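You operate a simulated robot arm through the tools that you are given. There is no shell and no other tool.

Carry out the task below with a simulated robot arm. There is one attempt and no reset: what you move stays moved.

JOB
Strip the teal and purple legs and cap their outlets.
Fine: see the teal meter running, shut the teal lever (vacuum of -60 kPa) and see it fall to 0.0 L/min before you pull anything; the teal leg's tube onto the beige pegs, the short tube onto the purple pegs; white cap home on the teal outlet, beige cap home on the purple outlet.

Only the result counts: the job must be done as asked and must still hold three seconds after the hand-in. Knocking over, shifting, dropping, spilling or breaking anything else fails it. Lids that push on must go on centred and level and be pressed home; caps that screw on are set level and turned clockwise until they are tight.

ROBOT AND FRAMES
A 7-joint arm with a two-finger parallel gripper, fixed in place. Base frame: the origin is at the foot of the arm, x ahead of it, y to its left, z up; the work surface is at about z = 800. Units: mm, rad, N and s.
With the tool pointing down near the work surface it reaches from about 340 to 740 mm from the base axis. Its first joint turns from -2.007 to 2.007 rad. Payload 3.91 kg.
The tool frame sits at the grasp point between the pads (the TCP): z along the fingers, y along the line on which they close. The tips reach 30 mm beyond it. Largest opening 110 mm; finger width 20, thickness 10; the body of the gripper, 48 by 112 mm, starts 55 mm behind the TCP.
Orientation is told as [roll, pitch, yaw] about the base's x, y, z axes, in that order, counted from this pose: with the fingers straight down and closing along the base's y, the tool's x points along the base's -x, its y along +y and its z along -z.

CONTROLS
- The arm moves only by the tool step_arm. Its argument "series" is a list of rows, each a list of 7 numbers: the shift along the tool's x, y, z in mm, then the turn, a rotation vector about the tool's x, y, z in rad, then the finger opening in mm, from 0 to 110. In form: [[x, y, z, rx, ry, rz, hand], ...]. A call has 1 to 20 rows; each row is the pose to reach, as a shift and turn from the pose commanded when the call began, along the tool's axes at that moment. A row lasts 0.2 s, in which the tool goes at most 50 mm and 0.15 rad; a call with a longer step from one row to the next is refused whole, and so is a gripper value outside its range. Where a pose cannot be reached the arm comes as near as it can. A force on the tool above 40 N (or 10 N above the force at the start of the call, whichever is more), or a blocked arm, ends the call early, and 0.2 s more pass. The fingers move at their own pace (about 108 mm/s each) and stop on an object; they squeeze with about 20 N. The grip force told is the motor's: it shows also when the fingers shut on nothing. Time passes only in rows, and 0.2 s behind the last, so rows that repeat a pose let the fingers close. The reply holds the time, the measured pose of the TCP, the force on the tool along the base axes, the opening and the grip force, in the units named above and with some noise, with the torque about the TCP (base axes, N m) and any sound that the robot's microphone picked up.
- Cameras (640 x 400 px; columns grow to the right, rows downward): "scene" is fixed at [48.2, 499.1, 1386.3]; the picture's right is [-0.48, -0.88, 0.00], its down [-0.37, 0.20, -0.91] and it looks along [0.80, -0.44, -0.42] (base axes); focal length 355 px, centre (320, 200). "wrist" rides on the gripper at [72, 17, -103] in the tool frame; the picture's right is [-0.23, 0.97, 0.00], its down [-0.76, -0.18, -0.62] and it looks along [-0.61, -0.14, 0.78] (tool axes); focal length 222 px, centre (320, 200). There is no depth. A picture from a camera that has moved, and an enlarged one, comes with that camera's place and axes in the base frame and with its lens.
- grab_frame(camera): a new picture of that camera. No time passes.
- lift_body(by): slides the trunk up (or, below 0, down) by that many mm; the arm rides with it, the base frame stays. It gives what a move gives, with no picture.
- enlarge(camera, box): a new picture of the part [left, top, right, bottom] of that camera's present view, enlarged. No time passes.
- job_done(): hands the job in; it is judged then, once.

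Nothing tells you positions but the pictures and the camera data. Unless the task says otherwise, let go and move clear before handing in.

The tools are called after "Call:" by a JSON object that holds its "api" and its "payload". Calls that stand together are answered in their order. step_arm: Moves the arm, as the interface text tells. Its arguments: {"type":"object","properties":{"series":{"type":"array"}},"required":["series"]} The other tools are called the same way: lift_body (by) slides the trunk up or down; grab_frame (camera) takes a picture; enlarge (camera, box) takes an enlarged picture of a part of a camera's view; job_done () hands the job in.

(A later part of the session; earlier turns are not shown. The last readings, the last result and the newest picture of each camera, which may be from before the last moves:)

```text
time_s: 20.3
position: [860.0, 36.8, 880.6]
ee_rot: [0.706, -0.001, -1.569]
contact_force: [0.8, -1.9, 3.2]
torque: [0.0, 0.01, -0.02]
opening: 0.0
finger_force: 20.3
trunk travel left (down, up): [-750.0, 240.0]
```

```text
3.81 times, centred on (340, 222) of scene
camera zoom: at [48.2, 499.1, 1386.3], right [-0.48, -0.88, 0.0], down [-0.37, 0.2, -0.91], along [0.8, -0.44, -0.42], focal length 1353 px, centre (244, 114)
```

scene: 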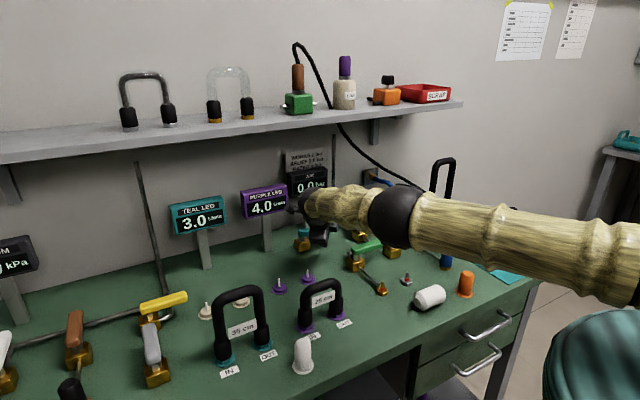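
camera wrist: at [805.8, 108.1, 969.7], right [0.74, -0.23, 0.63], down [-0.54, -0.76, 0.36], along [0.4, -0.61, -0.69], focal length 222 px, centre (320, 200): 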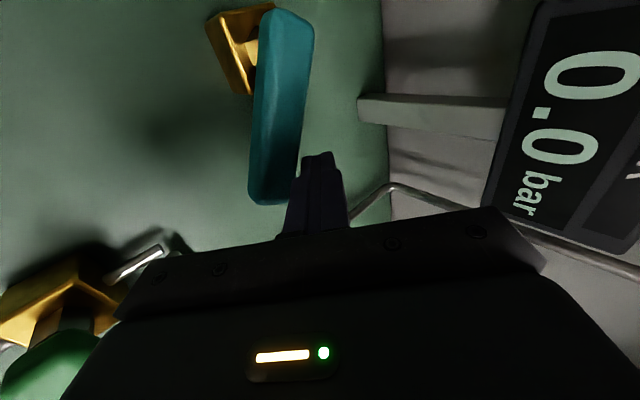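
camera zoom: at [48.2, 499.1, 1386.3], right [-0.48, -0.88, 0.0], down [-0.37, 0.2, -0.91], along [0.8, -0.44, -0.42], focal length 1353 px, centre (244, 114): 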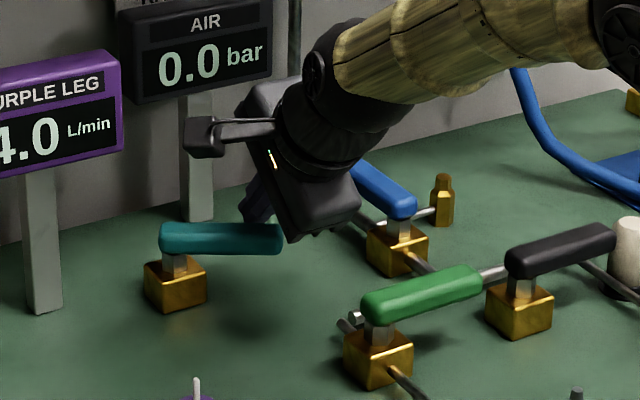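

The finger is behind the handle with clear room. I'll sweep it around the pivot toward −x/+y.

Call:
{"api": "step_arm", "payload": {"series": [[3, -5.5, -4.6, 0, 0, 0, 0], [5, -10.7, -9.1, 0, 0, 0, 0], [7.5, -16.5, -14, 0, 0, 0, 0], [10.5, -22.1, -18.8, 0, 0, 0, 0], [15, -27.5, -23.5, 0, 0, 0, 0], [20, -32.8, -27.9, 0, 0, 0, 0], [26, -37, -31.5, 0, 0, 0, 0], [32, -41.1, -35, 0, 0, 0, 0]]}}

Call:
{"api": "grab_frame", "payload": {"camera": "wrist"}}

Call:
{"api": "grab_frame", "payload": {"camera": "scene"}}

```text
time_s: 22.1
position: [806.0, 69.0, 880.9]
ee_rot: [0.705, -0.001, -1.571]
contact_force: [-0.6, 0.1, -0.3]
torque: [-0.01, 0.0, 0.06]
opening: 0.1
finger_force: 20.4
trunk travel left (down, up): [-750.0, 240.0]
```

```text
taken
camera wrist: at [751.5, 140.4, 969.4], right [0.74, -0.23, 0.63], down [-0.54, -0.76, 0.36], along [0.4, -0.61, -0.69], focal length 222 px, centre (320, 200)
```

wrist: 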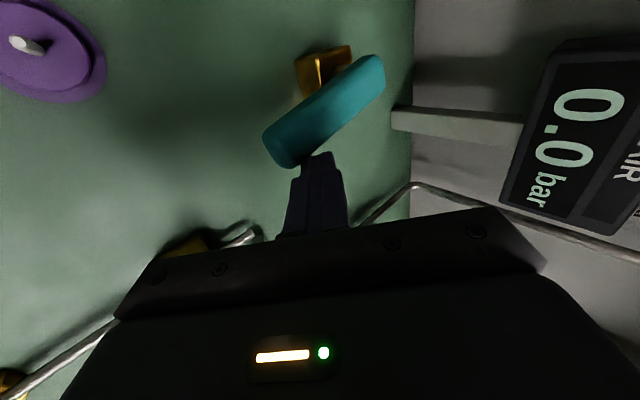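

```text
taken
```

scene: 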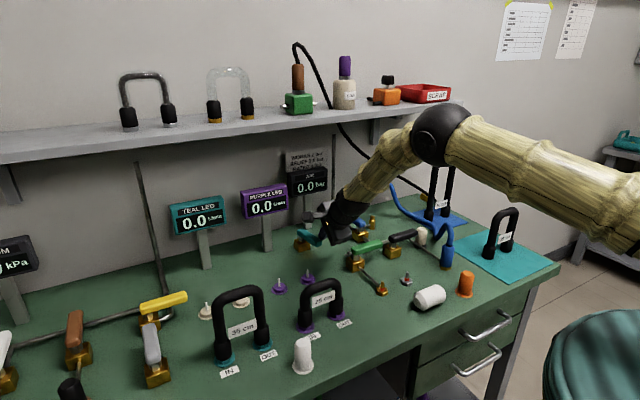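

Both meters now read 0.0. I'll finish the quarter turn until the handle meets its stop, to be certain it is fully shut.

Call:
{"api": "step_arm", "payload": {"series": [[5, -2, -1.7, 0, 0, 0, 0], [10, -4, -3.3, 0, 0, 0, 0], [15, -5.4, -4.5, 0, 0, 0, 0], [19, -6, -5, 0, 0, 0, 0], [23, -6, -5, 0, 0, 0, 0], [27, -6, -5, 0, 0, 0, 0], [31, -6, -5, 0, 0, 0, 0]]}}

Call:
{"api": "grab_frame", "payload": {"camera": "wrist"}}

Call:
{"api": "grab_frame", "payload": {"camera": "scene"}}

```text
time_s: 23.5
position: [799.6, 83.0, 880.3]
ee_rot: [0.706, -0.015, -1.586]
contact_force: [0.1, -11.8, 0.1]
torque: [-0.14, -0.16, -0.15]
opening: 0.0
finger_force: 20.2
trunk travel left (down, up): [-750.0, 240.0]
stopped in row 7: the force on the tool passed its limit at 41 N (the readings are from after the stop); the commanded pose is now the measured one
```

```text
taken
camera wrist: at [745.5, 155.7, 968.0], right [0.74, -0.23, 0.64], down [-0.55, -0.75, 0.37], along [0.39, -0.62, -0.68], focal length 222 px, centre (320, 200)
```

wrist: 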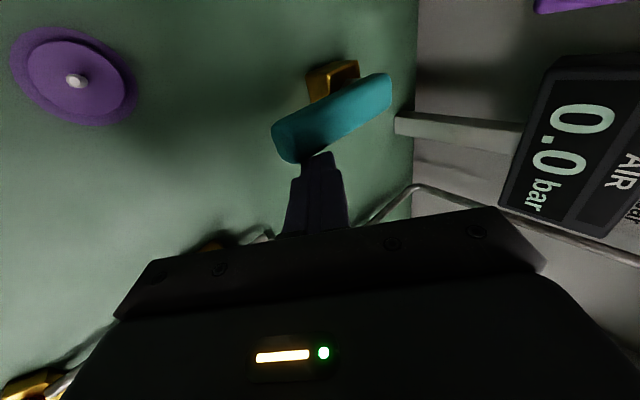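

```text
taken
```

scene: 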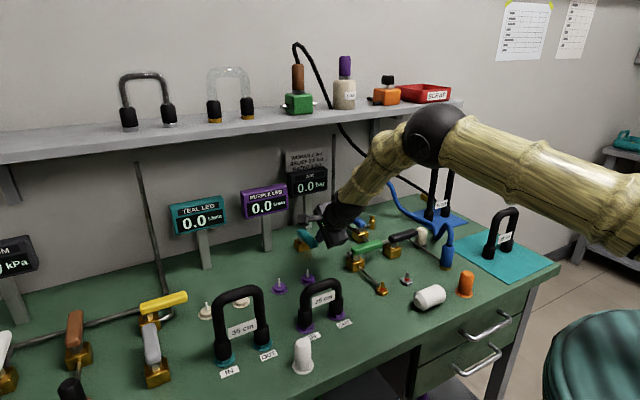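

The lever hit its end stop, with teal and purple both at 0.0 L/min. I'll check the vacuum gauge, then lift the arm straight up and clear.

Call:
{"api": "enlarge", "payload": {"camera": "scene", "box": [0, 180, 320, 300]}}

Call:
{"api": "step_arm", "payload": {"series": [[-6, 0, 0, 0, 0, 0, 0], [-8, 20, -23, 0, 0, 0, 0], [-8, 40, -46, 0, 0, 0, 0], [-8, 55, -75, 0, 0, 0, 0], [-8, 75, -110, 0, 0, 0, 0], [-8, 80, -150, 0, 0, 0, 0], [-8, 80, -190, 0, 0, 0, 0], [-8, 80, -230, 0, 0, 0, 0]]}}

Call:
{"api": "grab_frame", "payload": {"camera": "wrist"}}

Call:
{"api": "grab_frame", "payload": {"camera": "scene"}}

```text
2.00 times, centred on (160, 240) of scene
camera zoom: at [48.2, 499.1, 1386.3], right [-0.48, -0.88, 0.0], down [-0.37, 0.2, -0.91], along [0.8, -0.44, -0.42], focal length 710 px, centre (640, 120)
```

zoom: 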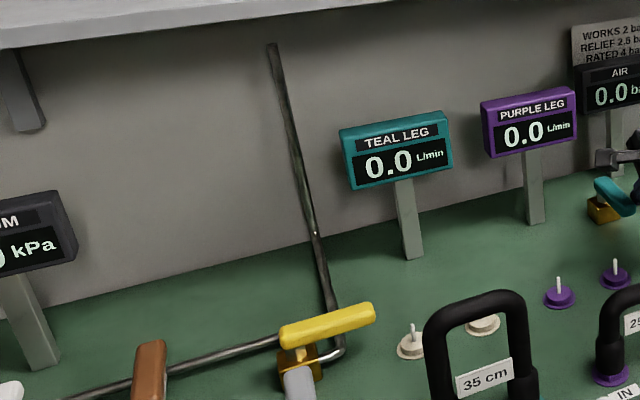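

```text
time_s: 25.3
position: [709.6, 82.8, 1108.5]
ee_rot: [0.708, -0.009, -1.583]
contact_force: [-0.2, -0.4, -0.8]
torque: [0.0, -0.05, 0.04]
opening: 0.0
finger_force: 20.3
trunk travel left (down, up): [-750.0, 240.0]
```

```text
taken
camera wrist: at [655.5, 153.9, 1195.9], right [0.74, -0.23, 0.63], down [-0.55, -0.75, 0.37], along [0.39, -0.62, -0.68], focal length 222 px, centre (320, 200)
```

wrist: 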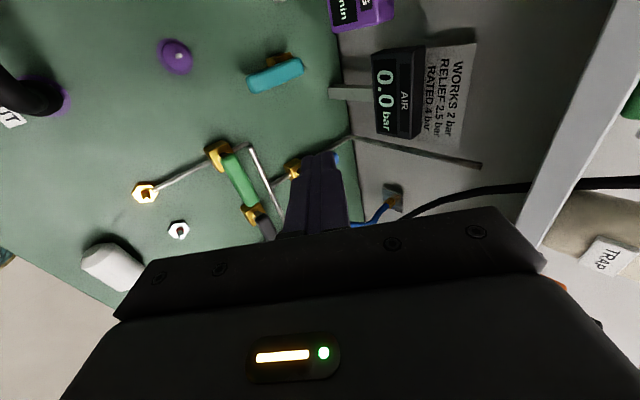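

```text
taken
```

scene: 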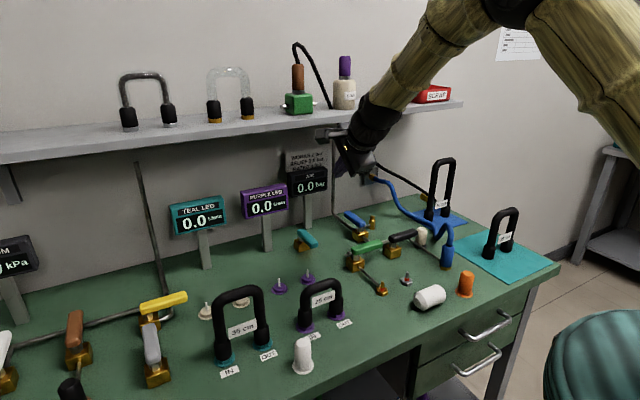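

The lever is shut and both legs read 0.0. Next I'll measure the teal leg and the beige pegs, bringing the tool vertical in front of the teal leg with the fingers open for a clear view.

Call:
{"api": "step_arm", "payload": {"series": [[9, -7, -8.5, 0, 0, -0.145, 0], [18, -14, -17, 0, 0, -0.29, 0], [27, -21, -25.5, 0, 0, -0.435, 0], [36, -28, -34, 0, 0, -0.58, 0], [45, -35, -42, 0, 0, -0.725, 0], [54, -43, -51, 0, 0, -0.87, 0], [63, -50, -59, 0, 0, -1.015, 0], [72, -57, -68, 0, 0, -1.16, 0], [81, -64, -76, 0, 0, -1.305, 0], [90, -71, -85, 0, 0, -1.45, 0], [100, -78, -93, 0, 0, -1.58, 0]]}}

Call:
{"api": "step_arm", "payload": {"series": [[16, 40, -2, 0, 0.14, 0, 30], [32, 80, -4, 0, 0.28, 0, 60], [48, 120, -6, 0, 0.42, 0, 90], [64, 160, -8, 0, 0.56, 0, 110], [84, 197, -8, 0, 0.7, 0, 110]]}}

Call:
{"api": "grab_frame", "payload": {"camera": "wrist"}}

Call:
{"api": "enlarge", "payload": {"camera": "wrist", "box": [200, 0, 440, 160]}}

```text
time_s: 27.7
position: [591.4, 182.8, 1127.2]
ee_rot: [-0.023, -0.704, 0.011]
contact_force: [0.7, -0.7, -0.4]
torque: [0.01, -0.03, 0.03]
opening: 0.0
finger_force: 19.5
trunk travel left (down, up): [-750.0, 240.0]
```

```text
time_s: 28.9
position: [524.8, 379.9, 1074.1]
ee_rot: [-0.016, -0.002, -0.005]
contact_force: [0.6, 0.8, 0.3]
torque: [0.04, 0.0, -0.01]
opening: 110.0
finger_force: 0.1
trunk travel left (down, up): [-750.0, 240.0]
```

```text
taken
camera wrist: at [451.3, 397.8, 1176.4], right [0.23, 0.97, -0.01], down [0.76, -0.17, 0.63], along [0.61, -0.16, -0.78], focal length 222 px, centre (320, 200)
```

wrist: 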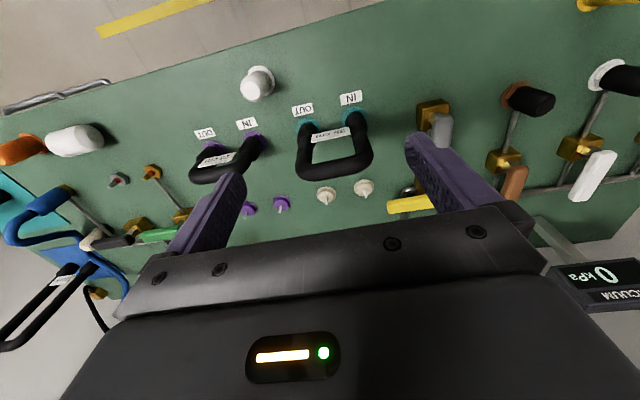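

```text
2.50 times, centred on (320, 80) of wrist
camera zoom: at [451.3, 397.8, 1176.4], right [0.23, 0.97, -0.01], down [0.76, -0.17, 0.63], along [0.61, -0.16, -0.78], focal length 555 px, centre (320, 500)
```

zoom: 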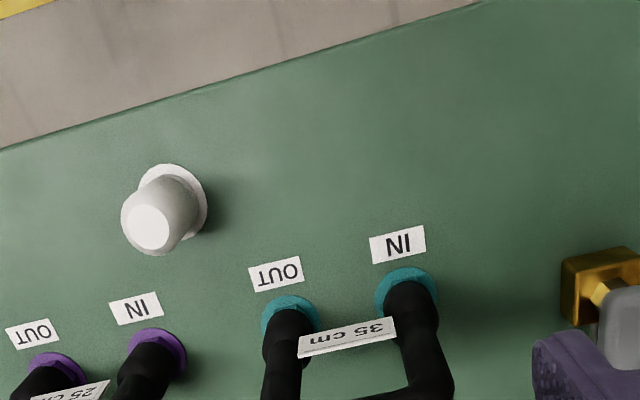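

The ports sit at x≈582 (teal at y≈340 and 420, purple at y≈163 and 241), and the pegs sit at x≈731 at the same y values. Each tube only needs a shift of about +150 mm in x. I'll tilt the tool and turn it so the fingers close across the teal tube's top bar, at about z=958.

Call:
{"api": "step_arm", "payload": {"series": [[-2, 0, 0, -0.004, -0.15, -0.001, 110], [-4, 1, 0, -0.008, -0.3, -0.002, 90], [-5, 2, 0, -0.012, -0.45, -0.004, 70], [-6, 2, 20, -0.016, -0.6, -0.005, 60], [-6, 2, 42, -0.016, -0.6, -0.005, 60]]}}

Call:
{"api": "step_arm", "payload": {"series": [[0, 0, 0, 0, 0, 0.145, 60], [0, 0, 0, 0, 0, 0.29, 60], [0, 0, 0, 0, 0, 0.435, 60], [0, 0, 0, 0, 0, 0.58, 60], [0, 0, 0, 0, 0, 0.725, 60], [0, 0, 0, 0, 0, 0.87, 60], [0, 0, 0, 0, 0, 1.015, 60], [0, 0, 0, 0, 0, 1.16, 60], [0, 0, 0, 0, 0, 1.305, 60], [0, 0, 0, 0, 0, 1.45, 60], [0, 0, 0, 0, 0, 1.571, 60]]}}

Call:
{"api": "grab_frame", "payload": {"camera": "wrist"}}

Call:
{"api": "grab_frame", "payload": {"camera": "scene"}}

```text
time_s: 30.1
position: [530.5, 380.9, 1032.4]
ee_rot: [-0.003, -0.607, 0.007]
contact_force: [0.5, -0.1, 0.4]
torque: [0.06, 0.0, 0.0]
opening: 59.9
finger_force: 0.1
trunk travel left (down, up): [-750.0, 240.0]
```

```text
time_s: 32.5
position: [530.0, 381.5, 1032.0]
ee_rot: [0.605, 0.0, -1.566]
contact_force: [0.3, -0.7, -0.6]
torque: [-0.01, 0.02, -0.03]
opening: 59.8
finger_force: 0.1
trunk travel left (down, up): [-750.0, 240.0]
```

```text
taken
camera wrist: at [484.3, 452.4, 1126.4], right [0.8, -0.22, 0.55], down [-0.5, -0.76, 0.41], along [0.33, -0.61, -0.72], focal length 222 px, centre (320, 200)
```

wrist: 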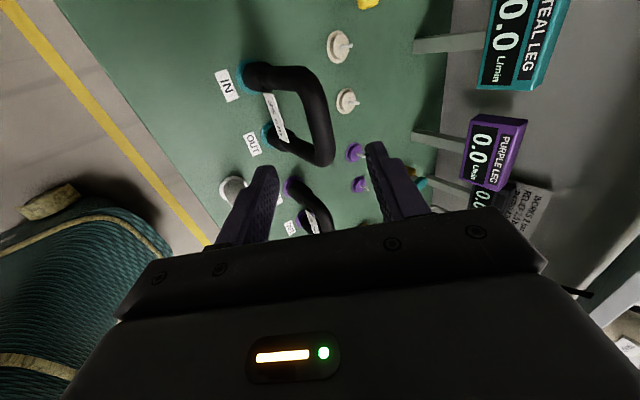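

```text
taken
```

scene: 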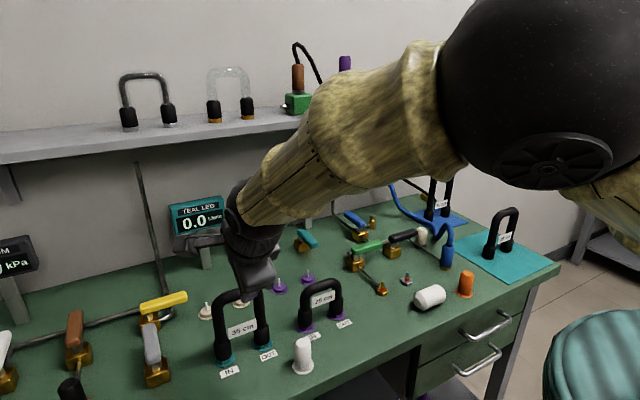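

The top bar lies on the tool axis at about (582, 385, 960). I'll advance along it to put the bar between the fingers.

Call:
{"api": "step_arm", "payload": {"series": [[0, 0.5, 30, 0, 0, 0, 60], [0, 1, 60, 0, 0, 0, 60], [0, 1.8, 80, 0, 0, 0, 60]]}}

Call:
{"api": "grab_frame", "payload": {"camera": "wrist"}}

Call:
{"api": "enlarge", "payload": {"camera": "scene", "box": [180, 240, 340, 380]}}

```text
time_s: 33.3
position: [577.9, 380.4, 966.8]
ee_rot: [0.605, -0.002, -1.566]
contact_force: [0.2, 0.9, -0.3]
torque: [0.01, 0.02, 0.02]
opening: 60.1
finger_force: 0.0
trunk travel left (down, up): [-750.0, 240.0]
```

```text
taken
camera wrist: at [532.5, 451.9, 1061.1], right [0.8, -0.22, 0.55], down [-0.5, -0.76, 0.41], along [0.33, -0.61, -0.72], focal length 222 px, centre (320, 200)
```

wrist: 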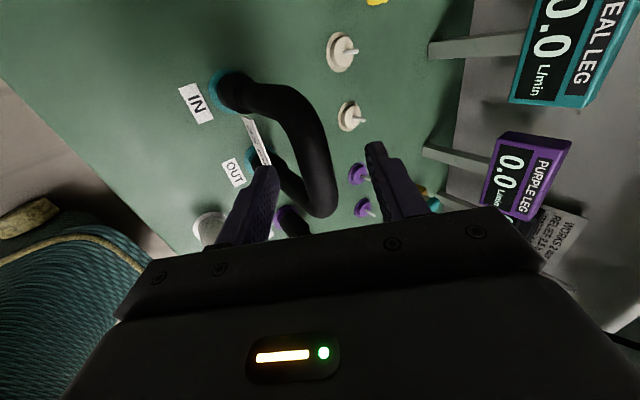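

```text
2.86 times, centred on (260, 310) of scene
camera zoom: at [48.2, 499.1, 1386.3], right [-0.48, -0.88, 0.0], down [-0.37, 0.2, -0.91], along [0.8, -0.44, -0.42], focal length 1015 px, centre (491, -114)
```

zoom: 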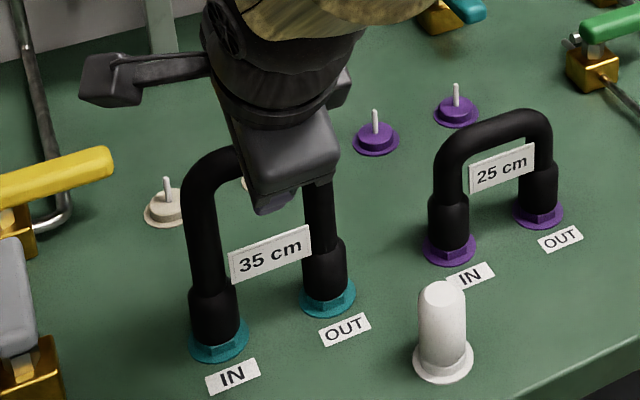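

The bar is between the fingers and nearly centred. I'll go in another 10 mm and close on it.

Call:
{"api": "step_arm", "payload": {"series": [[3, 0, 9, 0, 0, 0, 50], [3, 0, 9, 0, 0, 0, 35], [3, 0, 9, 0, 0, 0, 20], [3, 0, 9, 0, 0, 0, 10], [3, 0, 9, 0, 0, 0, 5], [3, 0, 9, 0, 0, 0, 5]]}}

Call:
{"api": "grab_frame", "payload": {"camera": "wrist"}}

Call:
{"api": "grab_frame", "payload": {"camera": "scene"}}

```text
time_s: 34.7
position: [583.3, 383.9, 960.2]
ee_rot: [0.607, -0.001, -1.565]
contact_force: [0.2, -0.1, 0.2]
torque: [0.0, 0.01, -0.01]
opening: 21.3
finger_force: 19.8
trunk travel left (down, up): [-750.0, 240.0]
```

```text
taken
camera wrist: at [536.7, 455.2, 1054.3], right [0.8, -0.22, 0.55], down [-0.5, -0.76, 0.41], along [0.33, -0.61, -0.72], focal length 222 px, centre (320, 200)
```

wrist: 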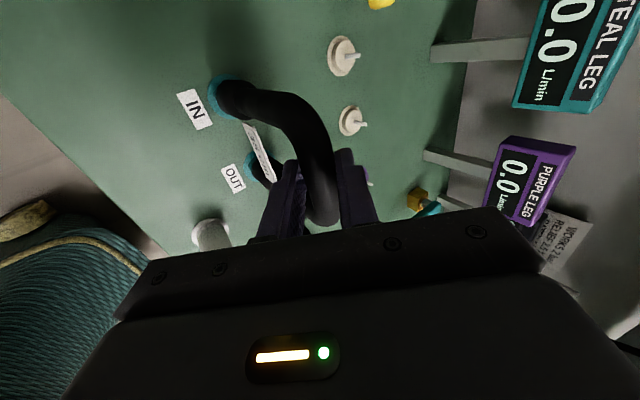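

```text
taken
```

scene: 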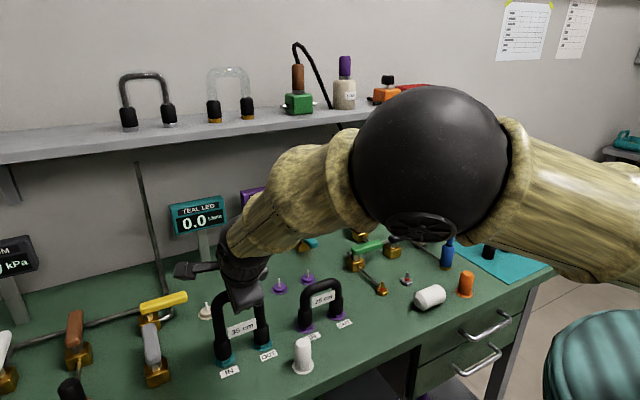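

The tube is held (opening 21.3 mm, 20 N) with no side load. I'll pull straight up slowly.

Call:
{"api": "step_arm", "payload": {"series": [[0, 2.85, -4.1, 0, 0, 0, 5], [0, 5.7, -8.2, 0, 0, 0, 5], [0, 11.4, -16.4, 0, 0, 0, 5], [0, 17.1, -24.7, 0, 0, 0, 5], [0, 22.8, -32.9, 0, 0, 0, 5]]}}

Call:
{"api": "grab_frame", "payload": {"camera": "wrist"}}

Call:
{"api": "enlarge", "payload": {"camera": "scene", "box": [140, 170, 380, 390]}}

```text
time_s: 35.9
position: [583.6, 384.6, 1001.3]
ee_rot: [0.606, -0.001, -1.567]
contact_force: [0.1, -0.6, -1.6]
torque: [-0.01, -0.02, -0.01]
opening: 21.6
finger_force: 19.5
trunk travel left (down, up): [-750.0, 240.0]
```

```text
taken
camera wrist: at [536.5, 455.4, 1094.9], right [0.8, -0.22, 0.56], down [-0.5, -0.76, 0.41], along [0.33, -0.61, -0.72], focal length 222 px, centre (320, 200)
```

wrist: 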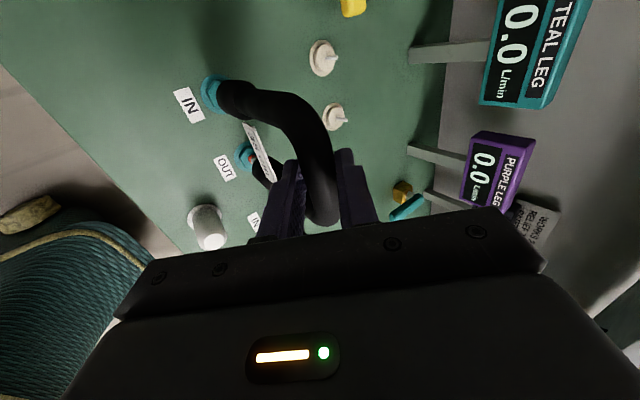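

```text
1.82 times, centred on (260, 280) of scene
camera zoom: at [48.2, 499.1, 1386.3], right [-0.48, -0.88, 0.0], down [-0.37, 0.2, -0.91], along [0.8, -0.44, -0.42], focal length 646 px, centre (429, 54)
```

zoom: 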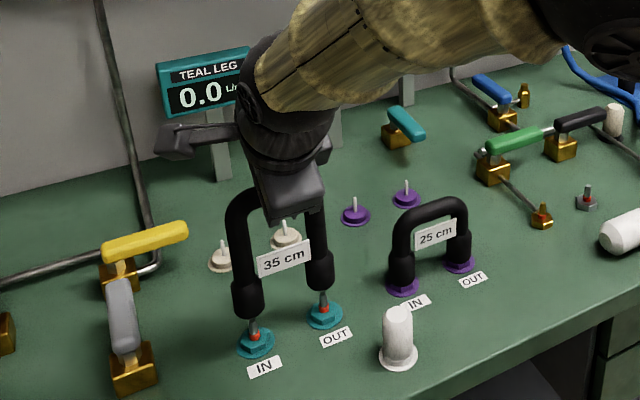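

The tube came off cleanly and both teal stubs are visible. I'll zoom in to measure the stub-to-peg offset before moving across.

Call:
{"api": "enlarge", "payload": {"camera": "wrist", "box": [160, 20, 400, 180]}}

Call:
{"api": "enlarge", "payload": {"camera": "scene", "box": [190, 270, 300, 380]}}

```text
2.50 times, centred on (280, 100) of wrist
camera zoom: at [536.5, 455.4, 1094.9], right [0.8, -0.22, 0.56], down [-0.5, -0.76, 0.41], along [0.33, -0.61, -0.72], focal length 555 px, centre (420, 450)
```

zoom: 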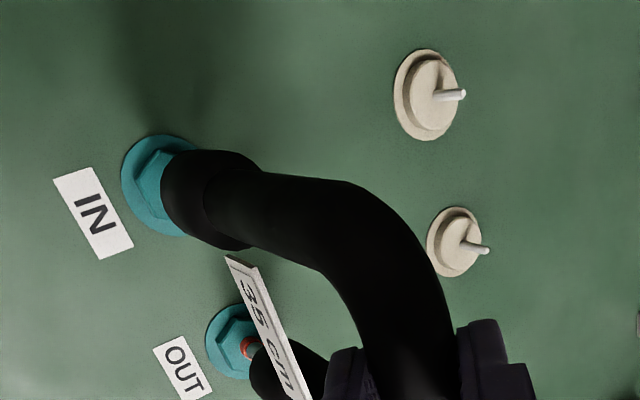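

```text
3.64 times, centred on (245, 325) of scene
camera zoom: at [48.2, 499.1, 1386.3], right [-0.48, -0.88, 0.0], down [-0.37, 0.2, -0.91], along [0.8, -0.44, -0.42], focal length 1291 px, centre (593, -254)
```

zoom: 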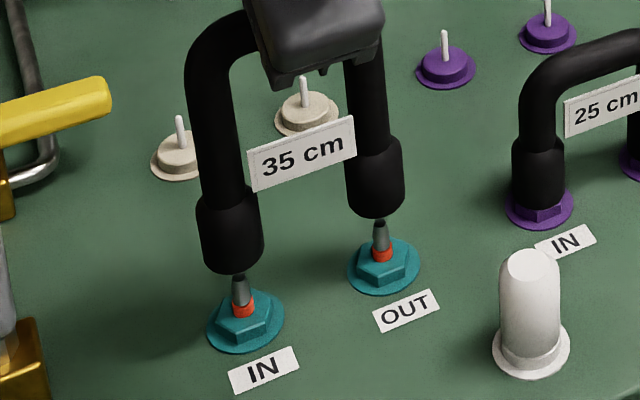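

From these views the pegs are offset from the ports by about (+148.5, −2) mm. I'll lift another 60 mm and carry the tube across above the beige pegs.

Call:
{"api": "step_arm", "payload": {"series": [[0, 17.1, -24.6, 0, 0, 0, 5], [0, 34.2, -49.3, 0, 0, 0, 5], [0, 63, -29.4, 0, 0, 0, 5], [-1, 95.8, -6.6, 0, 0, 0, 5], [-2, 128.7, 16.2, 0, 0, 0, 5], [-2.6, 156.3, 35.3, 0, 0, 0, 5], [-2.6, 156.3, 35.3, 0, 0, 0, 5]]}}

Call:
{"api": "grab_frame", "payload": {"camera": "wrist"}}

Call:
{"api": "enlarge", "payload": {"camera": "scene", "box": [140, 170, 380, 390]}}

```text
time_s: 37.5
position: [730.3, 382.3, 1061.0]
ee_rot: [0.606, -0.002, -1.566]
contact_force: [0.2, 0.6, -1.8]
torque: [0.01, 0.0, 0.0]
opening: 21.3
finger_force: 20.0
trunk travel left (down, up): [-750.0, 240.0]
```

```text
taken
camera wrist: at [684.4, 453.3, 1154.9], right [0.8, -0.22, 0.55], down [-0.5, -0.76, 0.41], along [0.33, -0.61, -0.72], focal length 222 px, centre (320, 200)
```

wrist: 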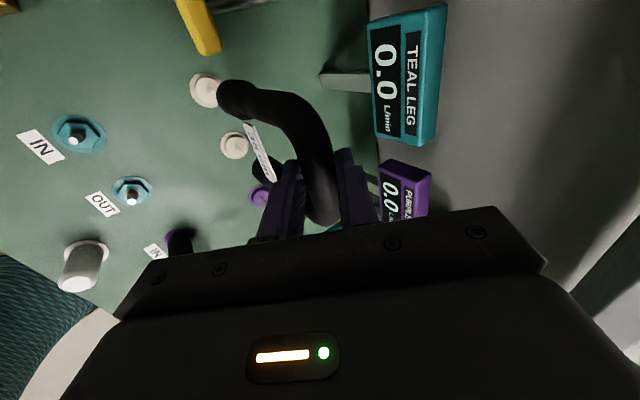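

```text
1.82 times, centred on (260, 280) of scene
camera zoom: at [48.2, 499.1, 1386.3], right [-0.48, -0.88, 0.0], down [-0.37, 0.2, -0.91], along [0.8, -0.44, -0.42], focal length 646 px, centre (429, 54)
```

zoom: 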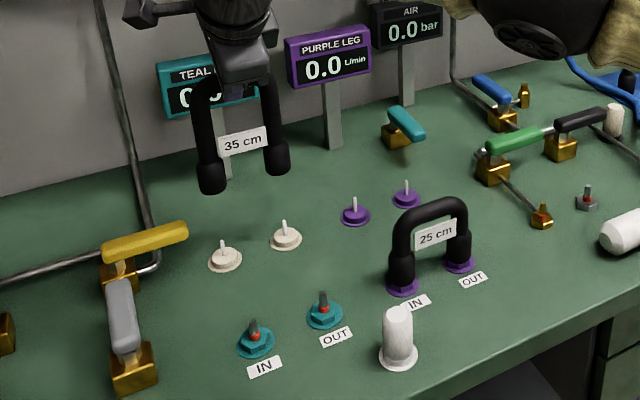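

The tube hangs above the beige pegs. I'll zoom in to check its alignment.

Call:
{"api": "enlarge", "payload": {"camera": "wrist", "box": [40, 50, 296, 210]}}

Call:
{"api": "enlarge", "payload": {"camera": "scene", "box": [190, 200, 310, 320]}}

```text
2.50 times, centred on (168, 130) of wrist
camera zoom: at [684.4, 453.3, 1154.9], right [0.8, -0.22, 0.55], down [-0.5, -0.76, 0.41], along [0.33, -0.61, -0.72], focal length 555 px, centre (700, 375)
```

zoom: 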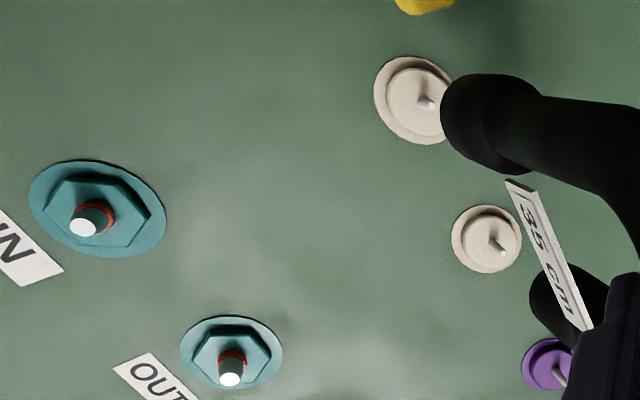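

```text
3.33 times, centred on (250, 260) of scene
camera zoom: at [48.2, 499.1, 1386.3], right [-0.48, -0.88, 0.0], down [-0.37, 0.2, -0.91], along [0.8, -0.44, -0.42], focal length 1184 px, centre (553, 0)
```

zoom: 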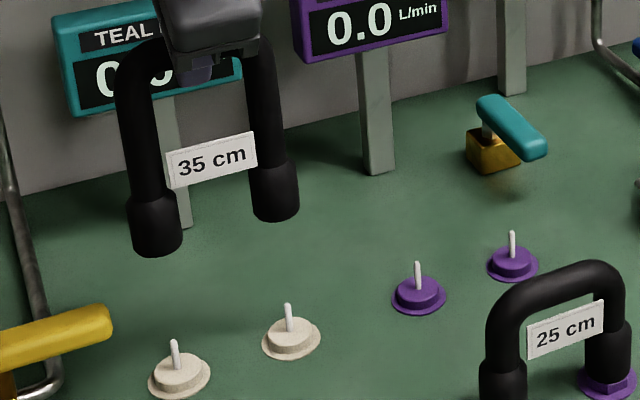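

My estimates from different views scatter by a few millimetres, so I'll lower the tube to just above the peg tips. There I can compare the sockets and pegs directly.

Call:
{"api": "step_arm", "payload": {"series": [[0, -10, 15.5, 0, 0, 0, 5], [0, -20, 30.7, 0, 0, 0, 5], [0, -27.6, 41.8, 0, 0, 0, 5], [0, -27.6, 41.8, 0, 0, 0, 5]]}}

Call:
{"api": "enlarge", "payload": {"camera": "wrist", "box": [140, 40, 332, 160]}}

Call:
{"api": "enlarge", "payload": {"camera": "scene", "box": [190, 240, 286, 330]}}

```text
time_s: 38.5
position: [731.9, 381.9, 1010.4]
ee_rot: [0.605, -0.002, -1.565]
contact_force: [-0.6, 0.4, -1.2]
torque: [-0.01, 0.02, 0.0]
opening: 21.5
finger_force: 19.4
trunk travel left (down, up): [-750.0, 240.0]
```

```text
3.33 times, centred on (236, 100) of wrist
camera zoom: at [686.6, 453.2, 1104.3], right [0.8, -0.22, 0.56], down [-0.5, -0.76, 0.41], along [0.33, -0.61, -0.72], focal length 740 px, centre (600, 533)
```

zoom: 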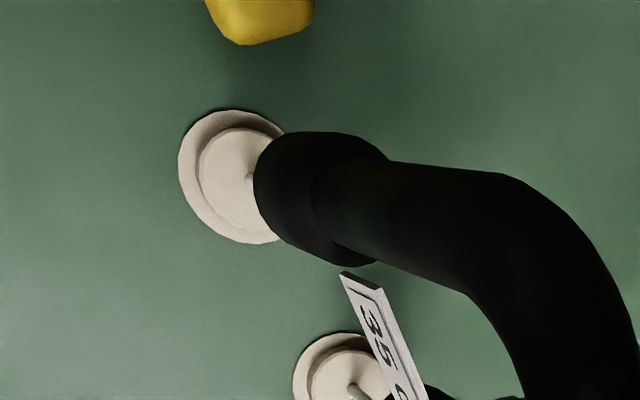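

```text
4.44 times, centred on (238, 285) of scene
camera zoom: at [48.2, 499.1, 1386.3], right [-0.48, -0.88, 0.0], down [-0.37, 0.2, -0.91], along [0.8, -0.44, -0.42], focal length 1578 px, centre (684, -178)
```

zoom: 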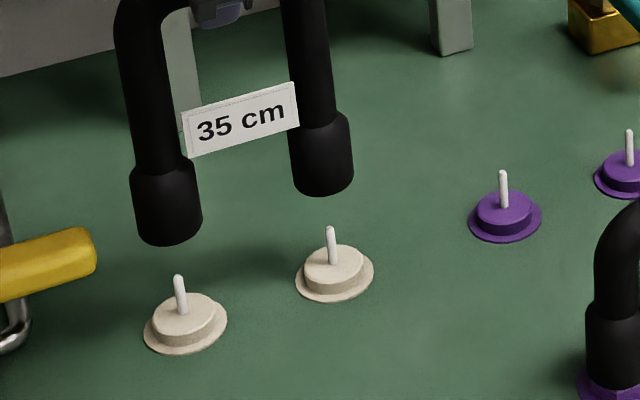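

Comparing the socket and peg lines in both cameras, the sockets sit about 4 mm too far in +x and 2 mm too low in y. I'll correct that and lower to just above the peg tips.

Call:
{"api": "step_arm", "payload": {"series": [[2, -3.2, -2.2, 0, 0, 0, 5], [2, -8.9, 6, 0, 0, 0, 5], [2, -13.5, 13, 0, 0, 0, 5], [2, -13.5, 13, 0, 0, 0, 5]]}}

Call:
{"api": "enlarge", "payload": {"camera": "wrist", "box": [140, 40, 332, 160]}}

Call:
{"api": "enlarge", "payload": {"camera": "scene", "box": [190, 250, 270, 325]}}

```text
time_s: 39.5
position: [728.5, 384.0, 993.2]
ee_rot: [0.605, -0.003, -1.564]
contact_force: [0.9, -0.2, -1.5]
torque: [-0.01, -0.01, -0.01]
opening: 21.2
finger_force: 20.3
trunk travel left (down, up): [-750.0, 240.0]
```

```text
3.33 times, centred on (236, 100) of wrist
camera zoom: at [682.3, 455.6, 1085.7], right [0.8, -0.22, 0.56], down [-0.5, -0.76, 0.41], along [0.33, -0.61, -0.72], focal length 740 px, centre (600, 533)
```

zoom: 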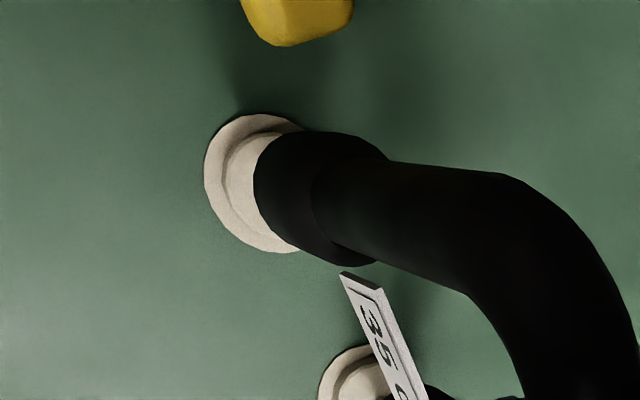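

```text
5.33 times, centred on (230, 288) of scene
camera zoom: at [48.2, 499.1, 1386.3], right [-0.48, -0.88, 0.0], down [-0.37, 0.2, -0.91], along [0.8, -0.44, -0.42], focal length 1894 px, centre (800, -267)
```

zoom: 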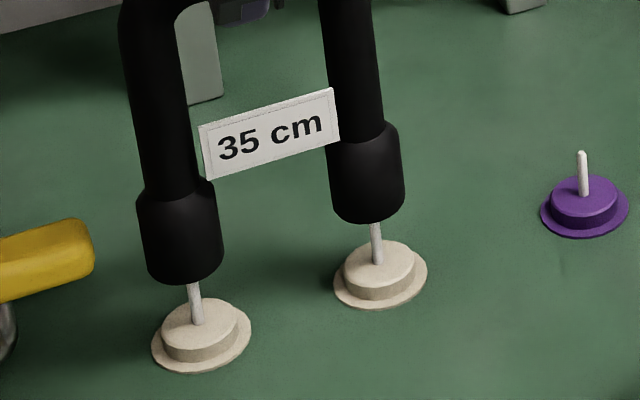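

The sockets are now just above the peg tips, with only about 1.3 mm of y offset left. I'll correct it and lower slowly while watching the force.

Call:
{"api": "step_arm", "payload": {"series": [[-1.2, 0, 0, 0, 0, 0, 5], [-1.2, -2.3, 3.3, 0, 0, 0, 5], [-1.2, -4.6, 6.6, 0, 0, 0, 5], [-1.2, -6.8, 9.9, 0, 0, 0, 5], [-1.2, -9.1, 13.2, 0, 0, 0, 5]]}}

Call:
{"api": "enlarge", "payload": {"camera": "scene", "box": [190, 250, 270, 325]}}

Call:
{"api": "enlarge", "payload": {"camera": "wrist", "box": [140, 40, 332, 160]}}

```text
time_s: 40.7
position: [728.1, 383.5, 975.5]
ee_rot: [0.605, -0.004, -1.565]
contact_force: [-0.3, 0.6, -1.5]
torque: [0.02, -0.02, 0.01]
opening: 21.3
finger_force: 19.7
trunk travel left (down, up): [-750.0, 240.0]
```

```text
5.33 times, centred on (230, 288) of scene
camera zoom: at [48.2, 499.1, 1386.3], right [-0.48, -0.88, 0.0], down [-0.37, 0.2, -0.91], along [0.8, -0.44, -0.42], focal length 1894 px, centre (800, -267)
```

zoom: 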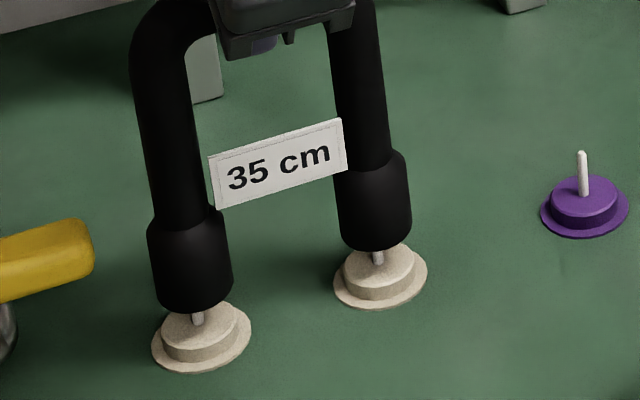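

```text
3.33 times, centred on (236, 100) of wrist
camera zoom: at [682.6, 453.7, 1069.7], right [0.8, -0.22, 0.55], down [-0.5, -0.76, 0.41], along [0.33, -0.61, -0.72], focal length 740 px, centre (600, 533)
```

zoom: 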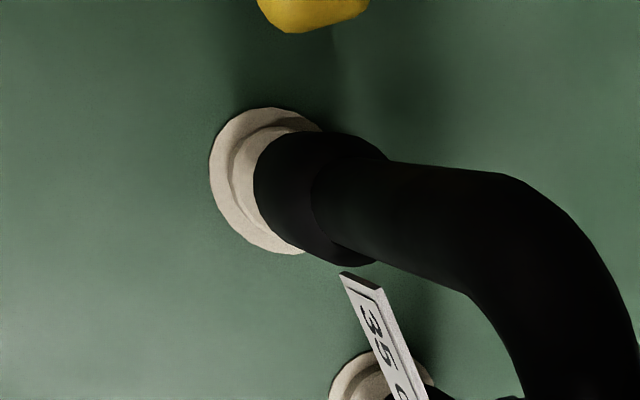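

The pegs have entered both sockets with no resistance, and the alignment looks good. I'll continue down until it seats.

Call:
{"api": "step_arm", "payload": {"series": [[0, -1.7, 2.5, 0, 0, 0, 5], [0, -3.4, 4.9, 0, 0, 0, 5], [0, -5.1, 7.4, 0, 0, 0, 5], [0, -6.8, 9.9, 0, 0, 0, 5], [0, -8, 11.5, 0, 0, 0, 5]]}}

Call:
{"api": "enlarge", "payload": {"camera": "scene", "box": [190, 250, 270, 325]}}

```text
time_s: 41.9
position: [728.0, 383.0, 962.3]
ee_rot: [0.605, -0.001, -1.566]
contact_force: [-0.4, 0.0, -1.9]
torque: [-0.03, 0.02, -0.01]
opening: 21.2
finger_force: 20.1
trunk travel left (down, up): [-750.0, 240.0]
```

```text
5.33 times, centred on (230, 288) of scene
camera zoom: at [48.2, 499.1, 1386.3], right [-0.48, -0.88, 0.0], down [-0.37, 0.2, -0.91], along [0.8, -0.44, -0.42], focal length 1894 px, centre (800, -267)
```

zoom: 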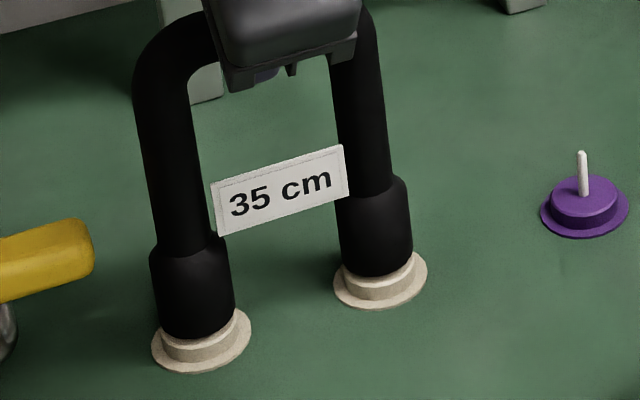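

It's nearly seated and there is still no contact. I'll lower a few millimetres more until the force rises.

Call:
{"api": "step_arm", "payload": {"series": [[0, -0.85, 1.2, 0, 0, 0, 5], [0, -1.7, 2.5, 0, 0, 0, 5], [0, -2.3, 3.3, 0, 0, 0, 5], [0, -2.3, 3.3, 0, 0, 0, 5]]}}

Call:
{"api": "enlarge", "payload": {"camera": "scene", "box": [190, 250, 270, 325]}}

```text
time_s: 42.9
position: [726.7, 382.6, 959.2]
ee_rot: [0.608, 0.0, -1.567]
contact_force: [0.1, 0.4, 8.8]
torque: [0.06, -0.22, 0.01]
opening: 21.3
finger_force: 20.0
trunk travel left (down, up): [-750.0, 240.0]
```

```text
5.33 times, centred on (230, 288) of scene
camera zoom: at [48.2, 499.1, 1386.3], right [-0.48, -0.88, 0.0], down [-0.37, 0.2, -0.91], along [0.8, -0.44, -0.42], focal length 1894 px, centre (800, -267)
```

zoom: 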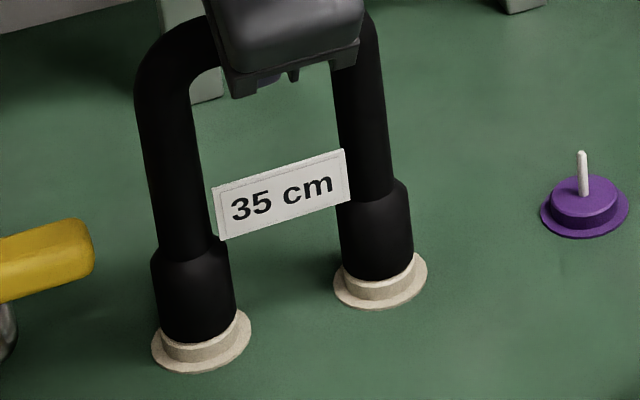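

The tube is seated on the beige pegs (8.8 N contact). I'll release and back out along the tool axis.

Call:
{"api": "step_arm", "payload": {"series": [[0, 0.6, -0.8, 0, 0, 0, 21], [0, 0.6, -0.8, 0, 0, 0, 40], [0, 0.6, -0.8, 0, 0, 0, 60], [0, 0, -30, 0, 0, 0, 60], [0, 0, -65, 0, 0, 0, 60], [0, 0, -105, 0, 0, 0, 60]]}}

Call:
{"api": "enlarge", "payload": {"camera": "scene", "box": [140, 170, 380, 390]}}

Call:
{"api": "grab_frame", "payload": {"camera": "wrist"}}

```text
time_s: 44.3
position: [666.2, 382.6, 1044.7]
ee_rot: [0.607, -0.002, -1.566]
contact_force: [-1.5, -0.1, 0.4]
torque: [0.01, -0.01, 0.02]
opening: 59.8
finger_force: 0.1
trunk travel left (down, up): [-750.0, 240.0]
```

```text
1.82 times, centred on (260, 280) of scene
camera zoom: at [48.2, 499.1, 1386.3], right [-0.48, -0.88, 0.0], down [-0.37, 0.2, -0.91], along [0.8, -0.44, -0.42], focal length 646 px, centre (429, 54)
```

zoom: 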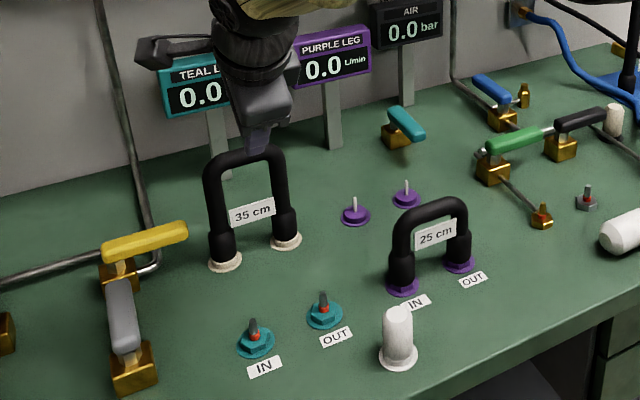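

```text
taken
camera wrist: at [620.9, 452.7, 1138.6], right [0.8, -0.22, 0.56], down [-0.5, -0.76, 0.41], along [0.33, -0.61, -0.72], focal length 222 px, centre (320, 200)
```

wrist: 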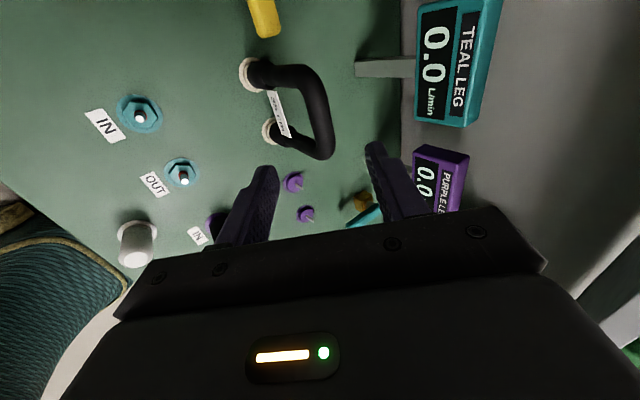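

The teal leg's tube is standing on the beige pegs. Next is the 25 cm tube on the purple leg, with its bar at about (583, 202, 910). I'll move back and across to line up the same way.

Call:
{"api": "step_arm", "payload": {"series": [[0, -37, -25, 0, 0, 0, 60], [0, -74, -51, 0, 0, 0, 60], [-20, -110, -76, 0, 0, 0, 60], [-65, -110, -76, 0, 0, 0, 60], [-110, -110, -76, 0, 0, 0, 60], [-155, -115, -70, 0, 0, 0, 60], [-180, -130, -47, 0, 0, 0, 60], [-180, -144.6, -26.4, 0, 0, 0, 60]]}}

Call:
{"api": "grab_frame", "payload": {"camera": "wrist"}}

Call:
{"api": "grab_frame", "payload": {"camera": "scene"}}

```text
time_s: 46.1
position: [536.6, 200.4, 984.8]
ee_rot: [0.605, -0.002, -1.565]
contact_force: [0.7, 0.3, 0.2]
torque: [-0.01, -0.01, 0.0]
opening: 60.1
finger_force: 0.1
trunk travel left (down, up): [-750.0, 240.0]
```

```text
taken
camera wrist: at [490.2, 272.5, 1077.8], right [0.8, -0.22, 0.55], down [-0.5, -0.76, 0.41], along [0.33, -0.61, -0.72], focal length 222 px, centre (320, 200)
```

wrist: 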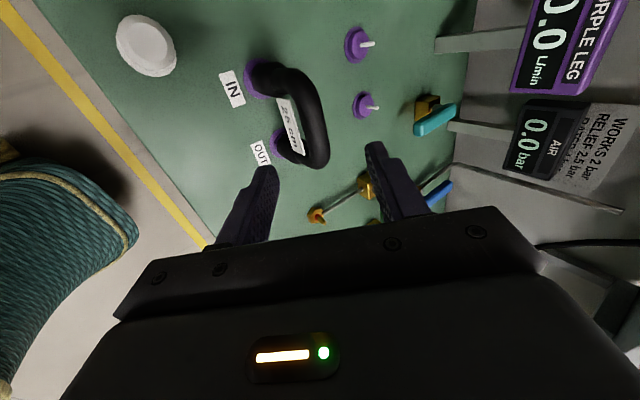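

```text
taken
```

scene: 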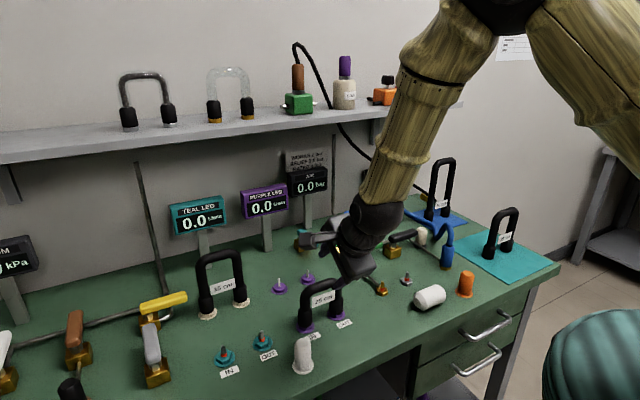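

The bar is again on the tool axis. I'll advance onto it and close.

Call:
{"api": "step_arm", "payload": {"series": [[1, -1.2, 30, 0, 0, 0, 60], [2.1, -2.4, 60, 0, 0, 0, 60], [2.1, -3.65, 87.3, 0, 0, 0, 60], [2.1, -3.65, 87.3, 0, 0, 0, 60]]}}

Call:
{"api": "grab_frame", "payload": {"camera": "wrist"}}

```text
time_s: 47.1
position: [582.5, 203.4, 911.0]
ee_rot: [0.608, -0.002, -1.565]
contact_force: [0.4, -0.6, 0.3]
torque: [0.02, -0.03, 0.0]
opening: 59.8
finger_force: 0.0
trunk travel left (down, up): [-750.0, 240.0]
```

```text
taken
camera wrist: at [536.3, 275.5, 1004.1], right [0.8, -0.22, 0.56], down [-0.5, -0.76, 0.41], along [0.33, -0.61, -0.72], focal length 222 px, centre (320, 200)
```

wrist: 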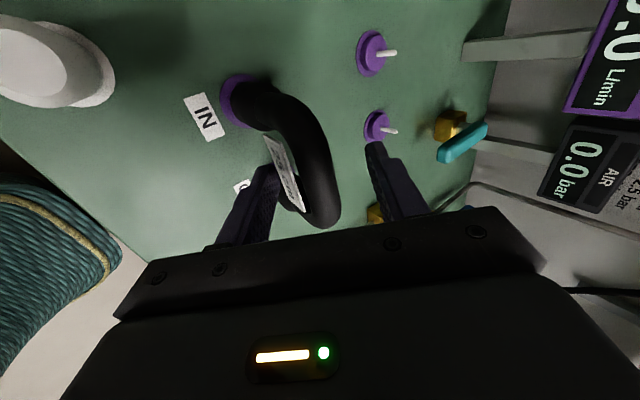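

The 25 cm tag hangs close under this bar and may foul the near fingertip. I'll look closer before closing.

Call:
{"api": "enlarge", "payload": {"camera": "wrist", "box": [200, 90, 420, 250]}}

Call:
{"api": "enlarge", "payload": {"camera": "scene", "box": [270, 230, 390, 350]}}

```text
2.50 times, centred on (310, 170) of wrist
camera zoom: at [536.3, 275.5, 1004.1], right [0.8, -0.22, 0.56], down [-0.5, -0.76, 0.41], along [0.33, -0.61, -0.72], focal length 555 px, centre (345, 275)
```

zoom: 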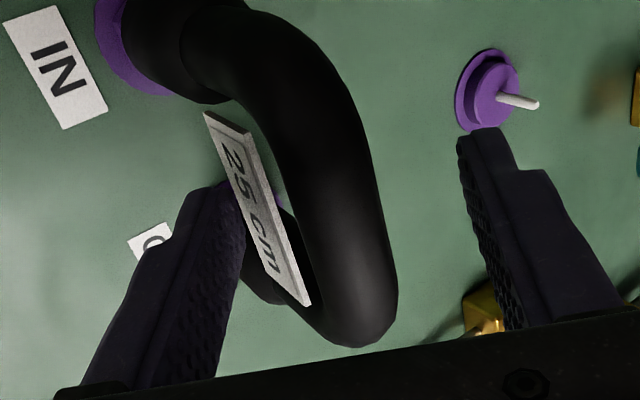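

```text
3.33 times, centred on (330, 290) of scene
camera zoom: at [48.2, 499.1, 1386.3], right [-0.48, -0.88, 0.0], down [-0.37, 0.2, -0.91], along [0.8, -0.44, -0.42], focal length 1184 px, centre (287, -100)
```

zoom: 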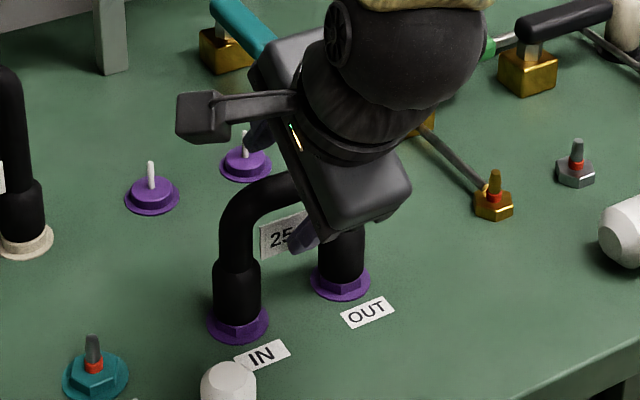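

The near finger would press on the tag, so I'll retract 16 mm along the axis to grip only the bar.

Call:
{"api": "step_arm", "payload": {"series": [[0, 0, -8, 0, 0, 0, 60], [0, 0, -16, 0, 0, 0, 60], [0, 0, -16, 0, 0, 0, 40]]}}

Call:
{"api": "enlarge", "payload": {"camera": "wrist", "box": [200, 90, 420, 250]}}

```text
time_s: 47.9
position: [574.0, 204.4, 923.9]
ee_rot: [0.606, -0.001, -1.566]
contact_force: [-0.2, 0.2, -0.2]
torque: [0.01, -0.03, 0.0]
opening: 40.0
finger_force: 0.0
trunk travel left (down, up): [-750.0, 240.0]
```

```text
2.50 times, centred on (310, 170) of wrist
camera zoom: at [527.2, 275.4, 1017.6], right [0.8, -0.22, 0.55], down [-0.5, -0.76, 0.41], along [0.33, -0.61, -0.72], focal length 555 px, centre (345, 275)
```

zoom: 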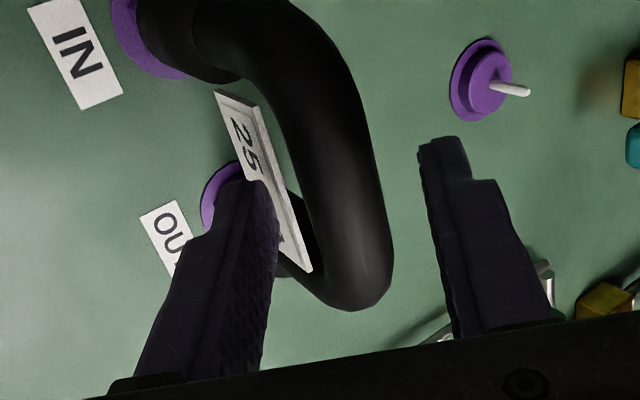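

The fingers now straddle only the bar. Closing.

Call:
{"api": "step_arm", "payload": {"series": [[-1, 0, 0, 0, 0, 0, 30], [-1, 0, 0, 0, 0, 0, 20], [-1, 0, 0, 0, 0, 0, 10], [-1, 0, 0, 0, 0, 0, 5], [-1, 0, 0, 0, 0, 0, 5]]}}

Call:
{"api": "enlarge", "payload": {"camera": "wrist", "box": [200, 90, 420, 250]}}

```text
time_s: 49.1
position: [572.9, 204.1, 922.9]
ee_rot: [0.604, -0.002, -1.566]
contact_force: [0.5, 0.1, 1.8]
torque: [0.05, -0.1, -0.06]
opening: 19.9
finger_force: 19.9
trunk travel left (down, up): [-750.0, 240.0]
```

```text
2.50 times, centred on (310, 170) of wrist
camera zoom: at [527.2, 274.3, 1017.4], right [0.8, -0.22, 0.56], down [-0.5, -0.76, 0.41], along [0.33, -0.61, -0.72], focal length 555 px, centre (345, 275)
```

zoom: 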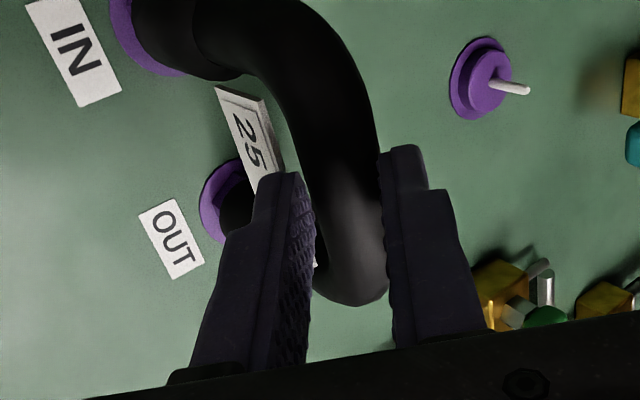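

It's gripped at 20 N with almost no side load. Pulling straight up.

Call:
{"api": "step_arm", "payload": {"series": [[0, 2.85, -4.1, 0, 0, 0, 5], [0, 5.7, -8.2, 0, 0, 0, 5], [0, 11.4, -16.4, 0, 0, 0, 5], [0, 17.1, -24.7, 0, 0, 0, 5], [0, 22.8, -32.9, 0, 0, 0, 5], [0, 34.2, -49.3, 0, 0, 0, 5]]}}

Call:
{"api": "enlarge", "payload": {"camera": "scene", "box": [230, 200, 390, 350]}}

Call:
{"api": "enlarge", "payload": {"camera": "wrist", "box": [160, 40, 420, 230]}}

```text
time_s: 50.5
position: [571.7, 203.7, 981.8]
ee_rot: [0.605, -0.003, -1.566]
contact_force: [-0.6, 0.6, -2.4]
torque: [0.0, 0.01, -0.01]
opening: 19.4
finger_force: 20.2
trunk travel left (down, up): [-750.0, 240.0]
```

```text
2.67 times, centred on (310, 275) of scene
camera zoom: at [48.2, 499.1, 1386.3], right [-0.48, -0.88, 0.0], down [-0.37, 0.2, -0.91], along [0.8, -0.44, -0.42], focal length 947 px, centre (347, 0)
```

zoom: 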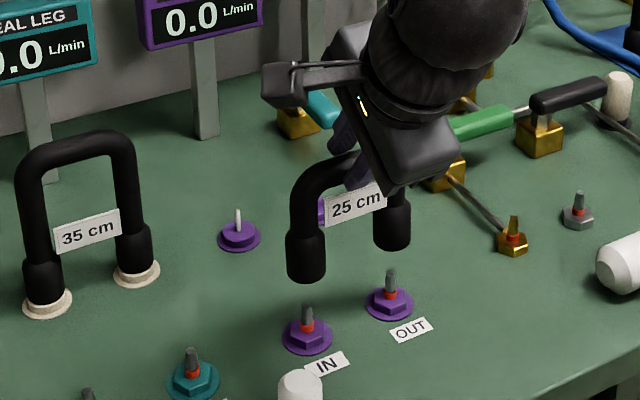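

```text
2.11 times, centred on (290, 135) of wrist
camera zoom: at [526.8, 274.6, 1076.9], right [0.8, -0.22, 0.56], down [-0.5, -0.76, 0.41], along [0.33, -0.61, -0.72], focal length 468 px, centre (383, 337)
```

zoom: 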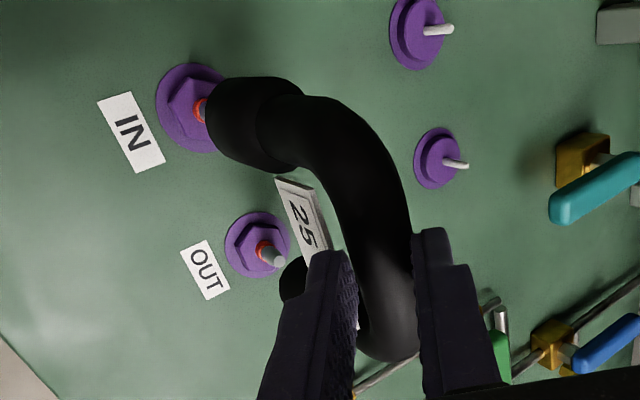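

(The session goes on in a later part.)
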